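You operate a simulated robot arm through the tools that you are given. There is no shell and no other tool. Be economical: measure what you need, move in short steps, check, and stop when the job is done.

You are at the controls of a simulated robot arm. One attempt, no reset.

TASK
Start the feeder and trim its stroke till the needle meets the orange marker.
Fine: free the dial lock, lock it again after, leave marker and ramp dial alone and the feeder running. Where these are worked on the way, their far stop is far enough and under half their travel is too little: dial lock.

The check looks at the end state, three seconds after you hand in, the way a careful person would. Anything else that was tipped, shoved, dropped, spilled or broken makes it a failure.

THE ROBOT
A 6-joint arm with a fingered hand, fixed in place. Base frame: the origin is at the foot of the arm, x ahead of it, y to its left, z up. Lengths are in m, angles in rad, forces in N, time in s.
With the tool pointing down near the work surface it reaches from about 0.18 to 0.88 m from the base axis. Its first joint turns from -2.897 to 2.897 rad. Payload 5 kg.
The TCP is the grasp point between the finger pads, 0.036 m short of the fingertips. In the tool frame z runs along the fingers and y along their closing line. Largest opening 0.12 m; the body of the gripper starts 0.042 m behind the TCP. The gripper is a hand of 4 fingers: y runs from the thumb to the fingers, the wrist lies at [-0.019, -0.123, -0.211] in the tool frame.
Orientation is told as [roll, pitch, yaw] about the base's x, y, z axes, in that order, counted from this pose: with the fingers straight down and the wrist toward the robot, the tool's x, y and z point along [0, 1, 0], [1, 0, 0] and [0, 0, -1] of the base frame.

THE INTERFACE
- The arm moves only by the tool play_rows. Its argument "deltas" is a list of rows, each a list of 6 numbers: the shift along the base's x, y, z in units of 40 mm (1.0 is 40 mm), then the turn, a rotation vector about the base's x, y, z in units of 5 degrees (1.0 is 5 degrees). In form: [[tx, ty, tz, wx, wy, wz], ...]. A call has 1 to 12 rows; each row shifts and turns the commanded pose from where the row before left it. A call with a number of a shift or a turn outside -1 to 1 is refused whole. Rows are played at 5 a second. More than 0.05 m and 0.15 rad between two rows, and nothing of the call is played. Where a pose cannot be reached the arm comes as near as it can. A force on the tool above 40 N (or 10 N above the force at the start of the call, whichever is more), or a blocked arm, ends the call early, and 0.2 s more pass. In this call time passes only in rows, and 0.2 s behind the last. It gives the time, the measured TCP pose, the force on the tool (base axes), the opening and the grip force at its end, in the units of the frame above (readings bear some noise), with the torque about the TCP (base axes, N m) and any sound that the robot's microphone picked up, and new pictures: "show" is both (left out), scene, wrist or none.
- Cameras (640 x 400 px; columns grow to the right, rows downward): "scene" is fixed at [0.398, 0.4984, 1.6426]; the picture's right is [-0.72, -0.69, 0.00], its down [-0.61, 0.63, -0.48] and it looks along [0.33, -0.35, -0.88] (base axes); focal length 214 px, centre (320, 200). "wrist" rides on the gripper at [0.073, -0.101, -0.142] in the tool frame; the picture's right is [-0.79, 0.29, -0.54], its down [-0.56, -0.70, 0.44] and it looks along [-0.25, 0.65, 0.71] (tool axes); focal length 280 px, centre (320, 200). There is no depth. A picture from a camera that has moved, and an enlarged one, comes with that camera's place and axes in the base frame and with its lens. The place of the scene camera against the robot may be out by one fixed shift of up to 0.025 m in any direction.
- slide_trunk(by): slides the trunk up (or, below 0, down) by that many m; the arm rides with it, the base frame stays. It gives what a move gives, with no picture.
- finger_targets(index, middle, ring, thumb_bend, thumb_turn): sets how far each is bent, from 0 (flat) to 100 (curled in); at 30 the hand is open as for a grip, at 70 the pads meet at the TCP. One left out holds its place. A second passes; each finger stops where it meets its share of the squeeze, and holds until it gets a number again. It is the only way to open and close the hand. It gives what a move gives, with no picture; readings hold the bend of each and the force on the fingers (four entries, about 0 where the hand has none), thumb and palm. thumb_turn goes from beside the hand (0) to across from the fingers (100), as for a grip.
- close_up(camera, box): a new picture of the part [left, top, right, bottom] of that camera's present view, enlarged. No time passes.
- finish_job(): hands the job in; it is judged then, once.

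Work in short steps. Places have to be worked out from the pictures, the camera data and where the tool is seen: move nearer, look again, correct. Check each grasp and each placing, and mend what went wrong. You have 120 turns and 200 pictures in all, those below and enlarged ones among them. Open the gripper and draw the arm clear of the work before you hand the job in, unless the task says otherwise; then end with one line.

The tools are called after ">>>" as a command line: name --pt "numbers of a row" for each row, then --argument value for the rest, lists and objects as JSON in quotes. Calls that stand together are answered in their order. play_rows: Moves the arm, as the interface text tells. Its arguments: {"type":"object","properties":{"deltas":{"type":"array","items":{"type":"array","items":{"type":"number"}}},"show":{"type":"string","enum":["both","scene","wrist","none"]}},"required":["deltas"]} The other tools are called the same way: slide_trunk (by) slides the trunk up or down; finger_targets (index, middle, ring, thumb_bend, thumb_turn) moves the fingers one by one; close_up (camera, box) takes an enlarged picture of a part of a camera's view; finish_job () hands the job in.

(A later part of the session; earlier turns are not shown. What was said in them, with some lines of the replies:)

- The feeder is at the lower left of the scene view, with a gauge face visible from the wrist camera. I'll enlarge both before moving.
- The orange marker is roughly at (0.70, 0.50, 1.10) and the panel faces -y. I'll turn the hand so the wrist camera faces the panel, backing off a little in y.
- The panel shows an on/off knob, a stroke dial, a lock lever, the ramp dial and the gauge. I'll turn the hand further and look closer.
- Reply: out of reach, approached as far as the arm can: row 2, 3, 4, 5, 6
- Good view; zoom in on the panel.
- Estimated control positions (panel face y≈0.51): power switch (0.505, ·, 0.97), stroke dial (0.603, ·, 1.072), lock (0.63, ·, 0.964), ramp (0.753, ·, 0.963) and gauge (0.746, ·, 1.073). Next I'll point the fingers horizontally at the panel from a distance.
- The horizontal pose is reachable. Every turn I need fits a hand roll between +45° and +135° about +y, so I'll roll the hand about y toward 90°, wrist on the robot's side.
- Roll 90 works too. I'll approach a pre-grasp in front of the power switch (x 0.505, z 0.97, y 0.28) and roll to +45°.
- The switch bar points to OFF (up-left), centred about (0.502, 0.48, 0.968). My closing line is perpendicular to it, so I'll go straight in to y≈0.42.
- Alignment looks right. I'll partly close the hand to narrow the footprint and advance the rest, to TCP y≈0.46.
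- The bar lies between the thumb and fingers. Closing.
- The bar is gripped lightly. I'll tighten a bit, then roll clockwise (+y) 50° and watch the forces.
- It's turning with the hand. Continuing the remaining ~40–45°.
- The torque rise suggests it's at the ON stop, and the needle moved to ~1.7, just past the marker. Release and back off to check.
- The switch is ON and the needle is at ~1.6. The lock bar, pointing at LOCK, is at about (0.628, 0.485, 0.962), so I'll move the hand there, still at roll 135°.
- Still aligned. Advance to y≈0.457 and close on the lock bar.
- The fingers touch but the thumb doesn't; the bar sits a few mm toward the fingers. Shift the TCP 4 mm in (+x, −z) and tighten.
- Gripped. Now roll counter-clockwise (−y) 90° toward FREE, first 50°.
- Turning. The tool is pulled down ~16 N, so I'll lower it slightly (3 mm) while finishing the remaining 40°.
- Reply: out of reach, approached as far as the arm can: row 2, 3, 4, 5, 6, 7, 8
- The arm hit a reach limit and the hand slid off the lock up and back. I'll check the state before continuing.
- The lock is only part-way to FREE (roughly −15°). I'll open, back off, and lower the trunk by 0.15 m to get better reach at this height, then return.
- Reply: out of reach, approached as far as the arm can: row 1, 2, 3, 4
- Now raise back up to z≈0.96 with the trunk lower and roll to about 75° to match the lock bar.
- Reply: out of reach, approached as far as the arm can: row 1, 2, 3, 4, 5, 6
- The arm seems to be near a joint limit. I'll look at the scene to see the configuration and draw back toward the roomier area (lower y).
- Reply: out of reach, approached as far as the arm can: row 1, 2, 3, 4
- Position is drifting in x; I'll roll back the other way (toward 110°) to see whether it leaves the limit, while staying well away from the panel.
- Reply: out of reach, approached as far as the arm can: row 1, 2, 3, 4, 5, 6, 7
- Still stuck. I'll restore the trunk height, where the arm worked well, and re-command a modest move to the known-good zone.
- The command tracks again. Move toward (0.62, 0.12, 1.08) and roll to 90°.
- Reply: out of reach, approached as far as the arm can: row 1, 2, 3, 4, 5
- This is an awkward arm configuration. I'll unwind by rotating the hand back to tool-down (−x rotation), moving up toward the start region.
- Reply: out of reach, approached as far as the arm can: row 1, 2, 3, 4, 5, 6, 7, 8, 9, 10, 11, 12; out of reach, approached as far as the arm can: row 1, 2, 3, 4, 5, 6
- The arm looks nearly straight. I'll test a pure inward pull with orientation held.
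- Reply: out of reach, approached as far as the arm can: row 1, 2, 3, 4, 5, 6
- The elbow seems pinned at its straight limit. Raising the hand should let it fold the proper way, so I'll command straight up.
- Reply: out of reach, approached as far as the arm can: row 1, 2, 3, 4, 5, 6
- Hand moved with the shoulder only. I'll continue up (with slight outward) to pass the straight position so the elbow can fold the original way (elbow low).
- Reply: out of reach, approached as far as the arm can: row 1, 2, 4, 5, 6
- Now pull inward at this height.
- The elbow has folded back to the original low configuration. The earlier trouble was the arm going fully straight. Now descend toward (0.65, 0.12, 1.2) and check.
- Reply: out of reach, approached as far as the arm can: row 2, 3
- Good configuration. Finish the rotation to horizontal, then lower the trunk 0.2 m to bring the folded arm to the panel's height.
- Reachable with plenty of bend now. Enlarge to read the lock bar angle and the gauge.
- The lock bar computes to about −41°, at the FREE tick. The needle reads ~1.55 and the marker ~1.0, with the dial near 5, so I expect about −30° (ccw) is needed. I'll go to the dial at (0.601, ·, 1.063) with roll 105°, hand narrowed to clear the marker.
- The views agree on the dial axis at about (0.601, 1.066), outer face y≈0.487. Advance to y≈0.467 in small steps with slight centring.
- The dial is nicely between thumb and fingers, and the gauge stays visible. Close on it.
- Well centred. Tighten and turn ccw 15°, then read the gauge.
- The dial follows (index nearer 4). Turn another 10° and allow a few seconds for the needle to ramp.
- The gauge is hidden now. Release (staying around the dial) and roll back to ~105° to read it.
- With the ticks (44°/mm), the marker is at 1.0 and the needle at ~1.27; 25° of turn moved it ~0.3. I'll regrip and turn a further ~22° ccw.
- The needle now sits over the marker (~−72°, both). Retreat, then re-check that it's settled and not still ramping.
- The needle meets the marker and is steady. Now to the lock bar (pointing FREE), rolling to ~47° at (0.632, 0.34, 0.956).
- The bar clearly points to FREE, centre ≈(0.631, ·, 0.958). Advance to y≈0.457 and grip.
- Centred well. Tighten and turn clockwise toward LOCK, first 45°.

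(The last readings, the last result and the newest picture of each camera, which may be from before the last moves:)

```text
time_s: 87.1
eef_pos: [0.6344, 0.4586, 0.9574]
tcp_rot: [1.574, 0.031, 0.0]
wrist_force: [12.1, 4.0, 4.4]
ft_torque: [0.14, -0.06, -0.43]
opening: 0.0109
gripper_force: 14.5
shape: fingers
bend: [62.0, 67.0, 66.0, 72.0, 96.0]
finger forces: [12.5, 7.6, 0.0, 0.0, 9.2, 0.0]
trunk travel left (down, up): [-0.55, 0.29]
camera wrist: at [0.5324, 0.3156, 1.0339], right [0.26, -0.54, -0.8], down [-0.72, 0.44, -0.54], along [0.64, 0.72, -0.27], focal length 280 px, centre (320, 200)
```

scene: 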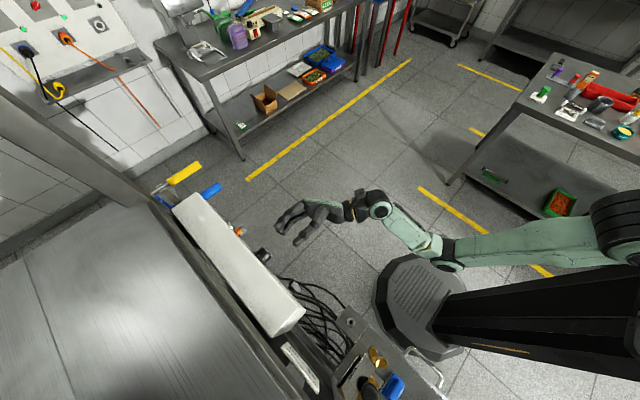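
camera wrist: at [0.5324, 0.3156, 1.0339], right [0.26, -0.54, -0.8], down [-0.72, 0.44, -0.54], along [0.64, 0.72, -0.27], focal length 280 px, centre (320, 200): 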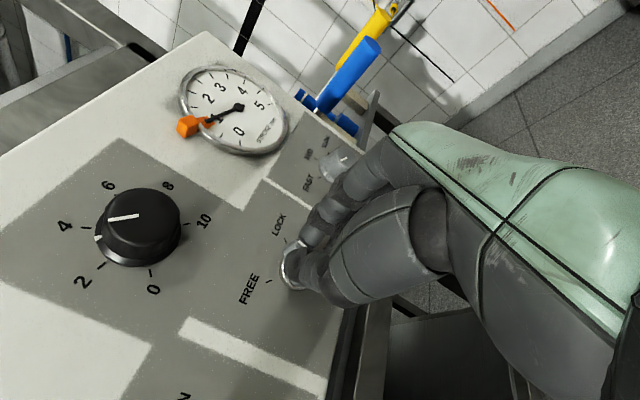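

Turning fine. Continue another 47° to the LOCK stop.

>>> play_rows --pt "0.04 0 0 0 1 0" --pt "0 0 0 0 1 0" --pt "0 0 0 0 1 0" --pt "0 0 0 0 1 0" --pt "0 0 0 0 1 0" --pt "0 0 0 0 1 0" --pt "0 0 0 0 1 0" --pt "0 0 0 0 1 0" --pt "0 0 0 0 0.6 0" --show "wrist"

```text
time_s: 89.1
eef_pos: [0.6348, 0.4572, 0.9567]
tcp_rot: [1.579, 0.782, 0.002]
wrist_force: [13.5, 5.2, 3.8]
ft_torque: [0.02, -0.34, -0.31]
opening: 0.0106
gripper_force: 16.3
shape: fingers
bend: [64.0, 66.0, 66.0, 72.0, 96.0]
finger forces: [7.2, 12.5, 0.0, 0.0, 13.5, 0.0]
trunk travel left (down, up): [-0.55, 0.29]
camera wrist: at [0.612, 0.3147, 1.0811], right [-0.35, -0.54, -0.77], down [-0.89, 0.44, 0.1], along [0.29, 0.72, -0.64], focal length 280 px, centre (320, 200)
```

wrist: 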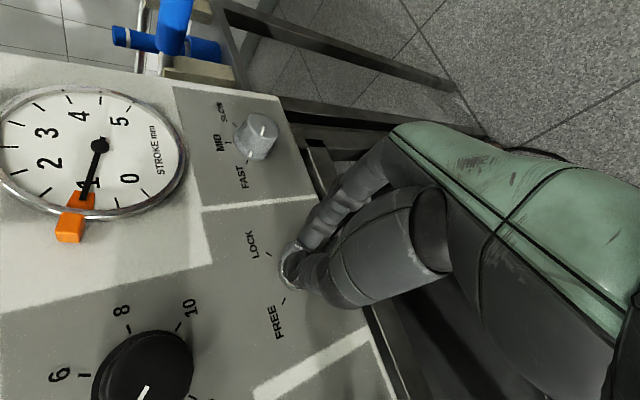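

The torque rise shows the LOCK stop, and the needle is still on the marker. Release and retreat.

>>> finger_targets --index 48 --middle 48 --ring 48 --thumb_bend 48

>>> play_rows --pt "0 -0.8 0 0 0 0" --pt "0 -0.8 0 0 0 0" --pt "0 -0.8 0 0 0 0" --pt "0 -0.8 0 0 0 0" --pt "0 -0.8 0 0 0 0" --pt "0 -0.8 0 0 0 0"

>>> close_up --camera "wrist" --box '[30, 80, 300, 300]'

```text
time_s: 90.1
eef_pos: [0.6342, 0.4573, 0.9581]
tcp_rot: [1.574, 0.781, 0.002]
wrist_force: [0.1, 0.2, 0.8]
ft_torque: [0.01, -0.01, -0.01]
opening: 0.0697
gripper_force: 0.1
shape: fingers
bend: [48.0, 48.0, 48.0, 48.0, 97.0]
finger forces: [0.0, 0.0, 0.0, 0.0, 0.0, 0.0]
trunk travel left (down, up): [-0.55, 0.29]
```

```text
time_s: 91.5
eef_pos: [0.6323, 0.2652, 0.9576]
tcp_rot: [1.579, 0.78, 0.003]
wrist_force: [0.5, -0.6, -0.4]
ft_torque: [-0.01, 0.0, 0.02]
opening: 0.0697
gripper_force: 0.1
shape: fingers
bend: [48.0, 48.0, 48.0, 48.0, 97.0]
finger forces: [0.1, 0.0, 0.0, 0.0, 0.0, 0.1]
trunk travel left (down, up): [-0.55, 0.29]
camera wrist: at [0.6096, 0.1225, 1.0806], right [-0.35, -0.54, -0.77], down [-0.89, 0.44, 0.1], along [0.29, 0.72, -0.63], focal length 280 px, centre (320, 200)
```

scene: 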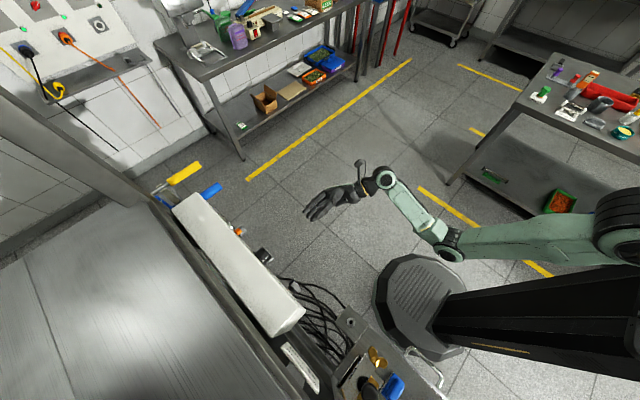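
wrist: 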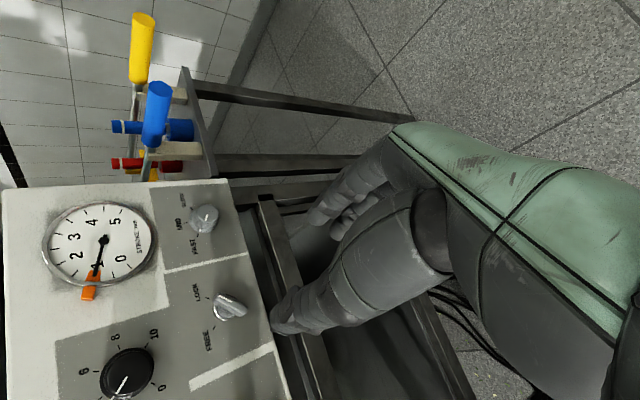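

```text
1.82 times, centred on (165, 190) of wrist
camera zoom: at [0.6096, 0.1225, 1.0806], right [-0.35, -0.54, -0.77], down [-0.89, 0.44, 0.1], along [0.29, 0.72, -0.63], focal length 510 px, centre (602, 218)
```

zoom: 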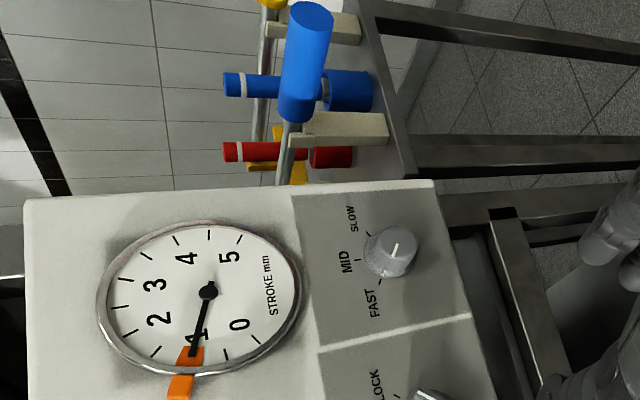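

The needle is on the marker. Open the hand, draw back further and take one last check of the lock and switch.

>>> finger_targets --index 30 --middle 30 --ring 30 --thumb_bend 30

>>> play_rows --pt "-0.4 -0.6 0.3 0 -1 0" --pt "-0.4 -0.6 0.3 0 -1 0" --pt "-0.4 -0.6 0.3 0 -1 0" --pt "-0.4 -0.6 0.3 0 -1 0" --pt "-0.4 -0.6 0.3 0 -1 0" --pt "-0.4 -0.6 0.3 0 -1 0" --show "wrist"

>>> close_up --camera "wrist" --box '[130, 190, 340, 400]'

```text
time_s: 92.5
eef_pos: [0.6327, 0.2667, 0.9569]
tcp_rot: [1.575, 0.78, 0.002]
wrist_force: [-0.3, -0.4, 0.3]
ft_torque: [0.02, 0.02, 0.0]
opening: 0.1229
gripper_force: 0.0
shape: fingers
bend: [30.0, 30.0, 30.0, 30.0, 97.0]
finger forces: [0.1, 0.1, 0.0, 0.1, 0.0, 0.0]
trunk travel left (down, up): [-0.55, 0.29]
```

```text
time_s: 93.9
eef_pos: [0.5386, 0.1188, 1.0326]
tcp_rot: [1.575, 0.254, 0.002]
wrist_force: [1.1, 0.1, 0.7]
ft_torque: [-0.01, -0.01, 0.0]
opening: 0.1236
gripper_force: 0.1
shape: fingers
bend: [30.0, 30.0, 30.0, 30.0, 97.0]
finger forces: [0.0, 0.0, 0.0, 0.0, 0.0, 0.1]
trunk travel left (down, up): [-0.55, 0.29]
camera wrist: at [0.4571, -0.0224, 1.1285], right [0.08, -0.54, -0.84], down [-0.82, 0.44, -0.36], along [0.57, 0.72, -0.41], focal length 280 px, centre (320, 200)
```

wrist: 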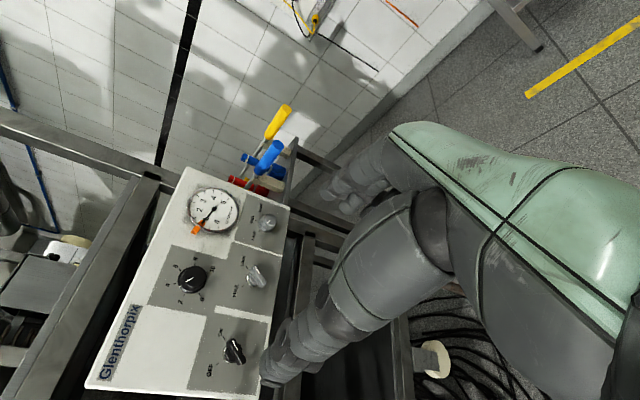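

```text
1.90 times, centred on (235, 295) of wrist
camera zoom: at [0.4571, -0.0224, 1.1285], right [0.08, -0.54, -0.84], down [-0.82, 0.44, -0.36], along [0.57, 0.72, -0.41], focal length 534 px, centre (482, 19)
```

zoom: 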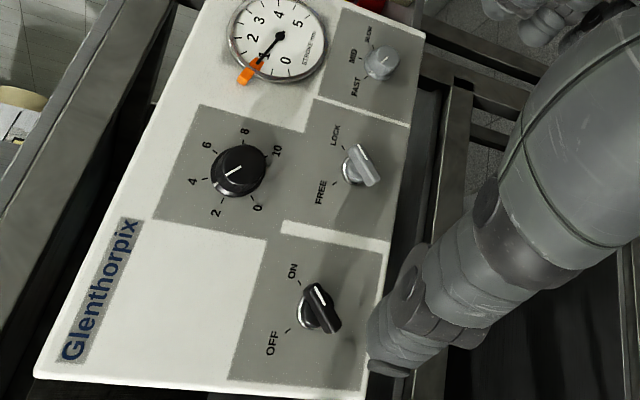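

The switch is ON, the lock bar points to LOCK, the needle is on the orange marker, and the arm is clear with the hand open. Handing in.

>>> finish_job

```text
The job is handed in.
```

The feeder is running, its stroke needle is on the orange marker (about 1.0 mm), the dial lock is back at LOCK, and I did not touch the marker or ramp dial.
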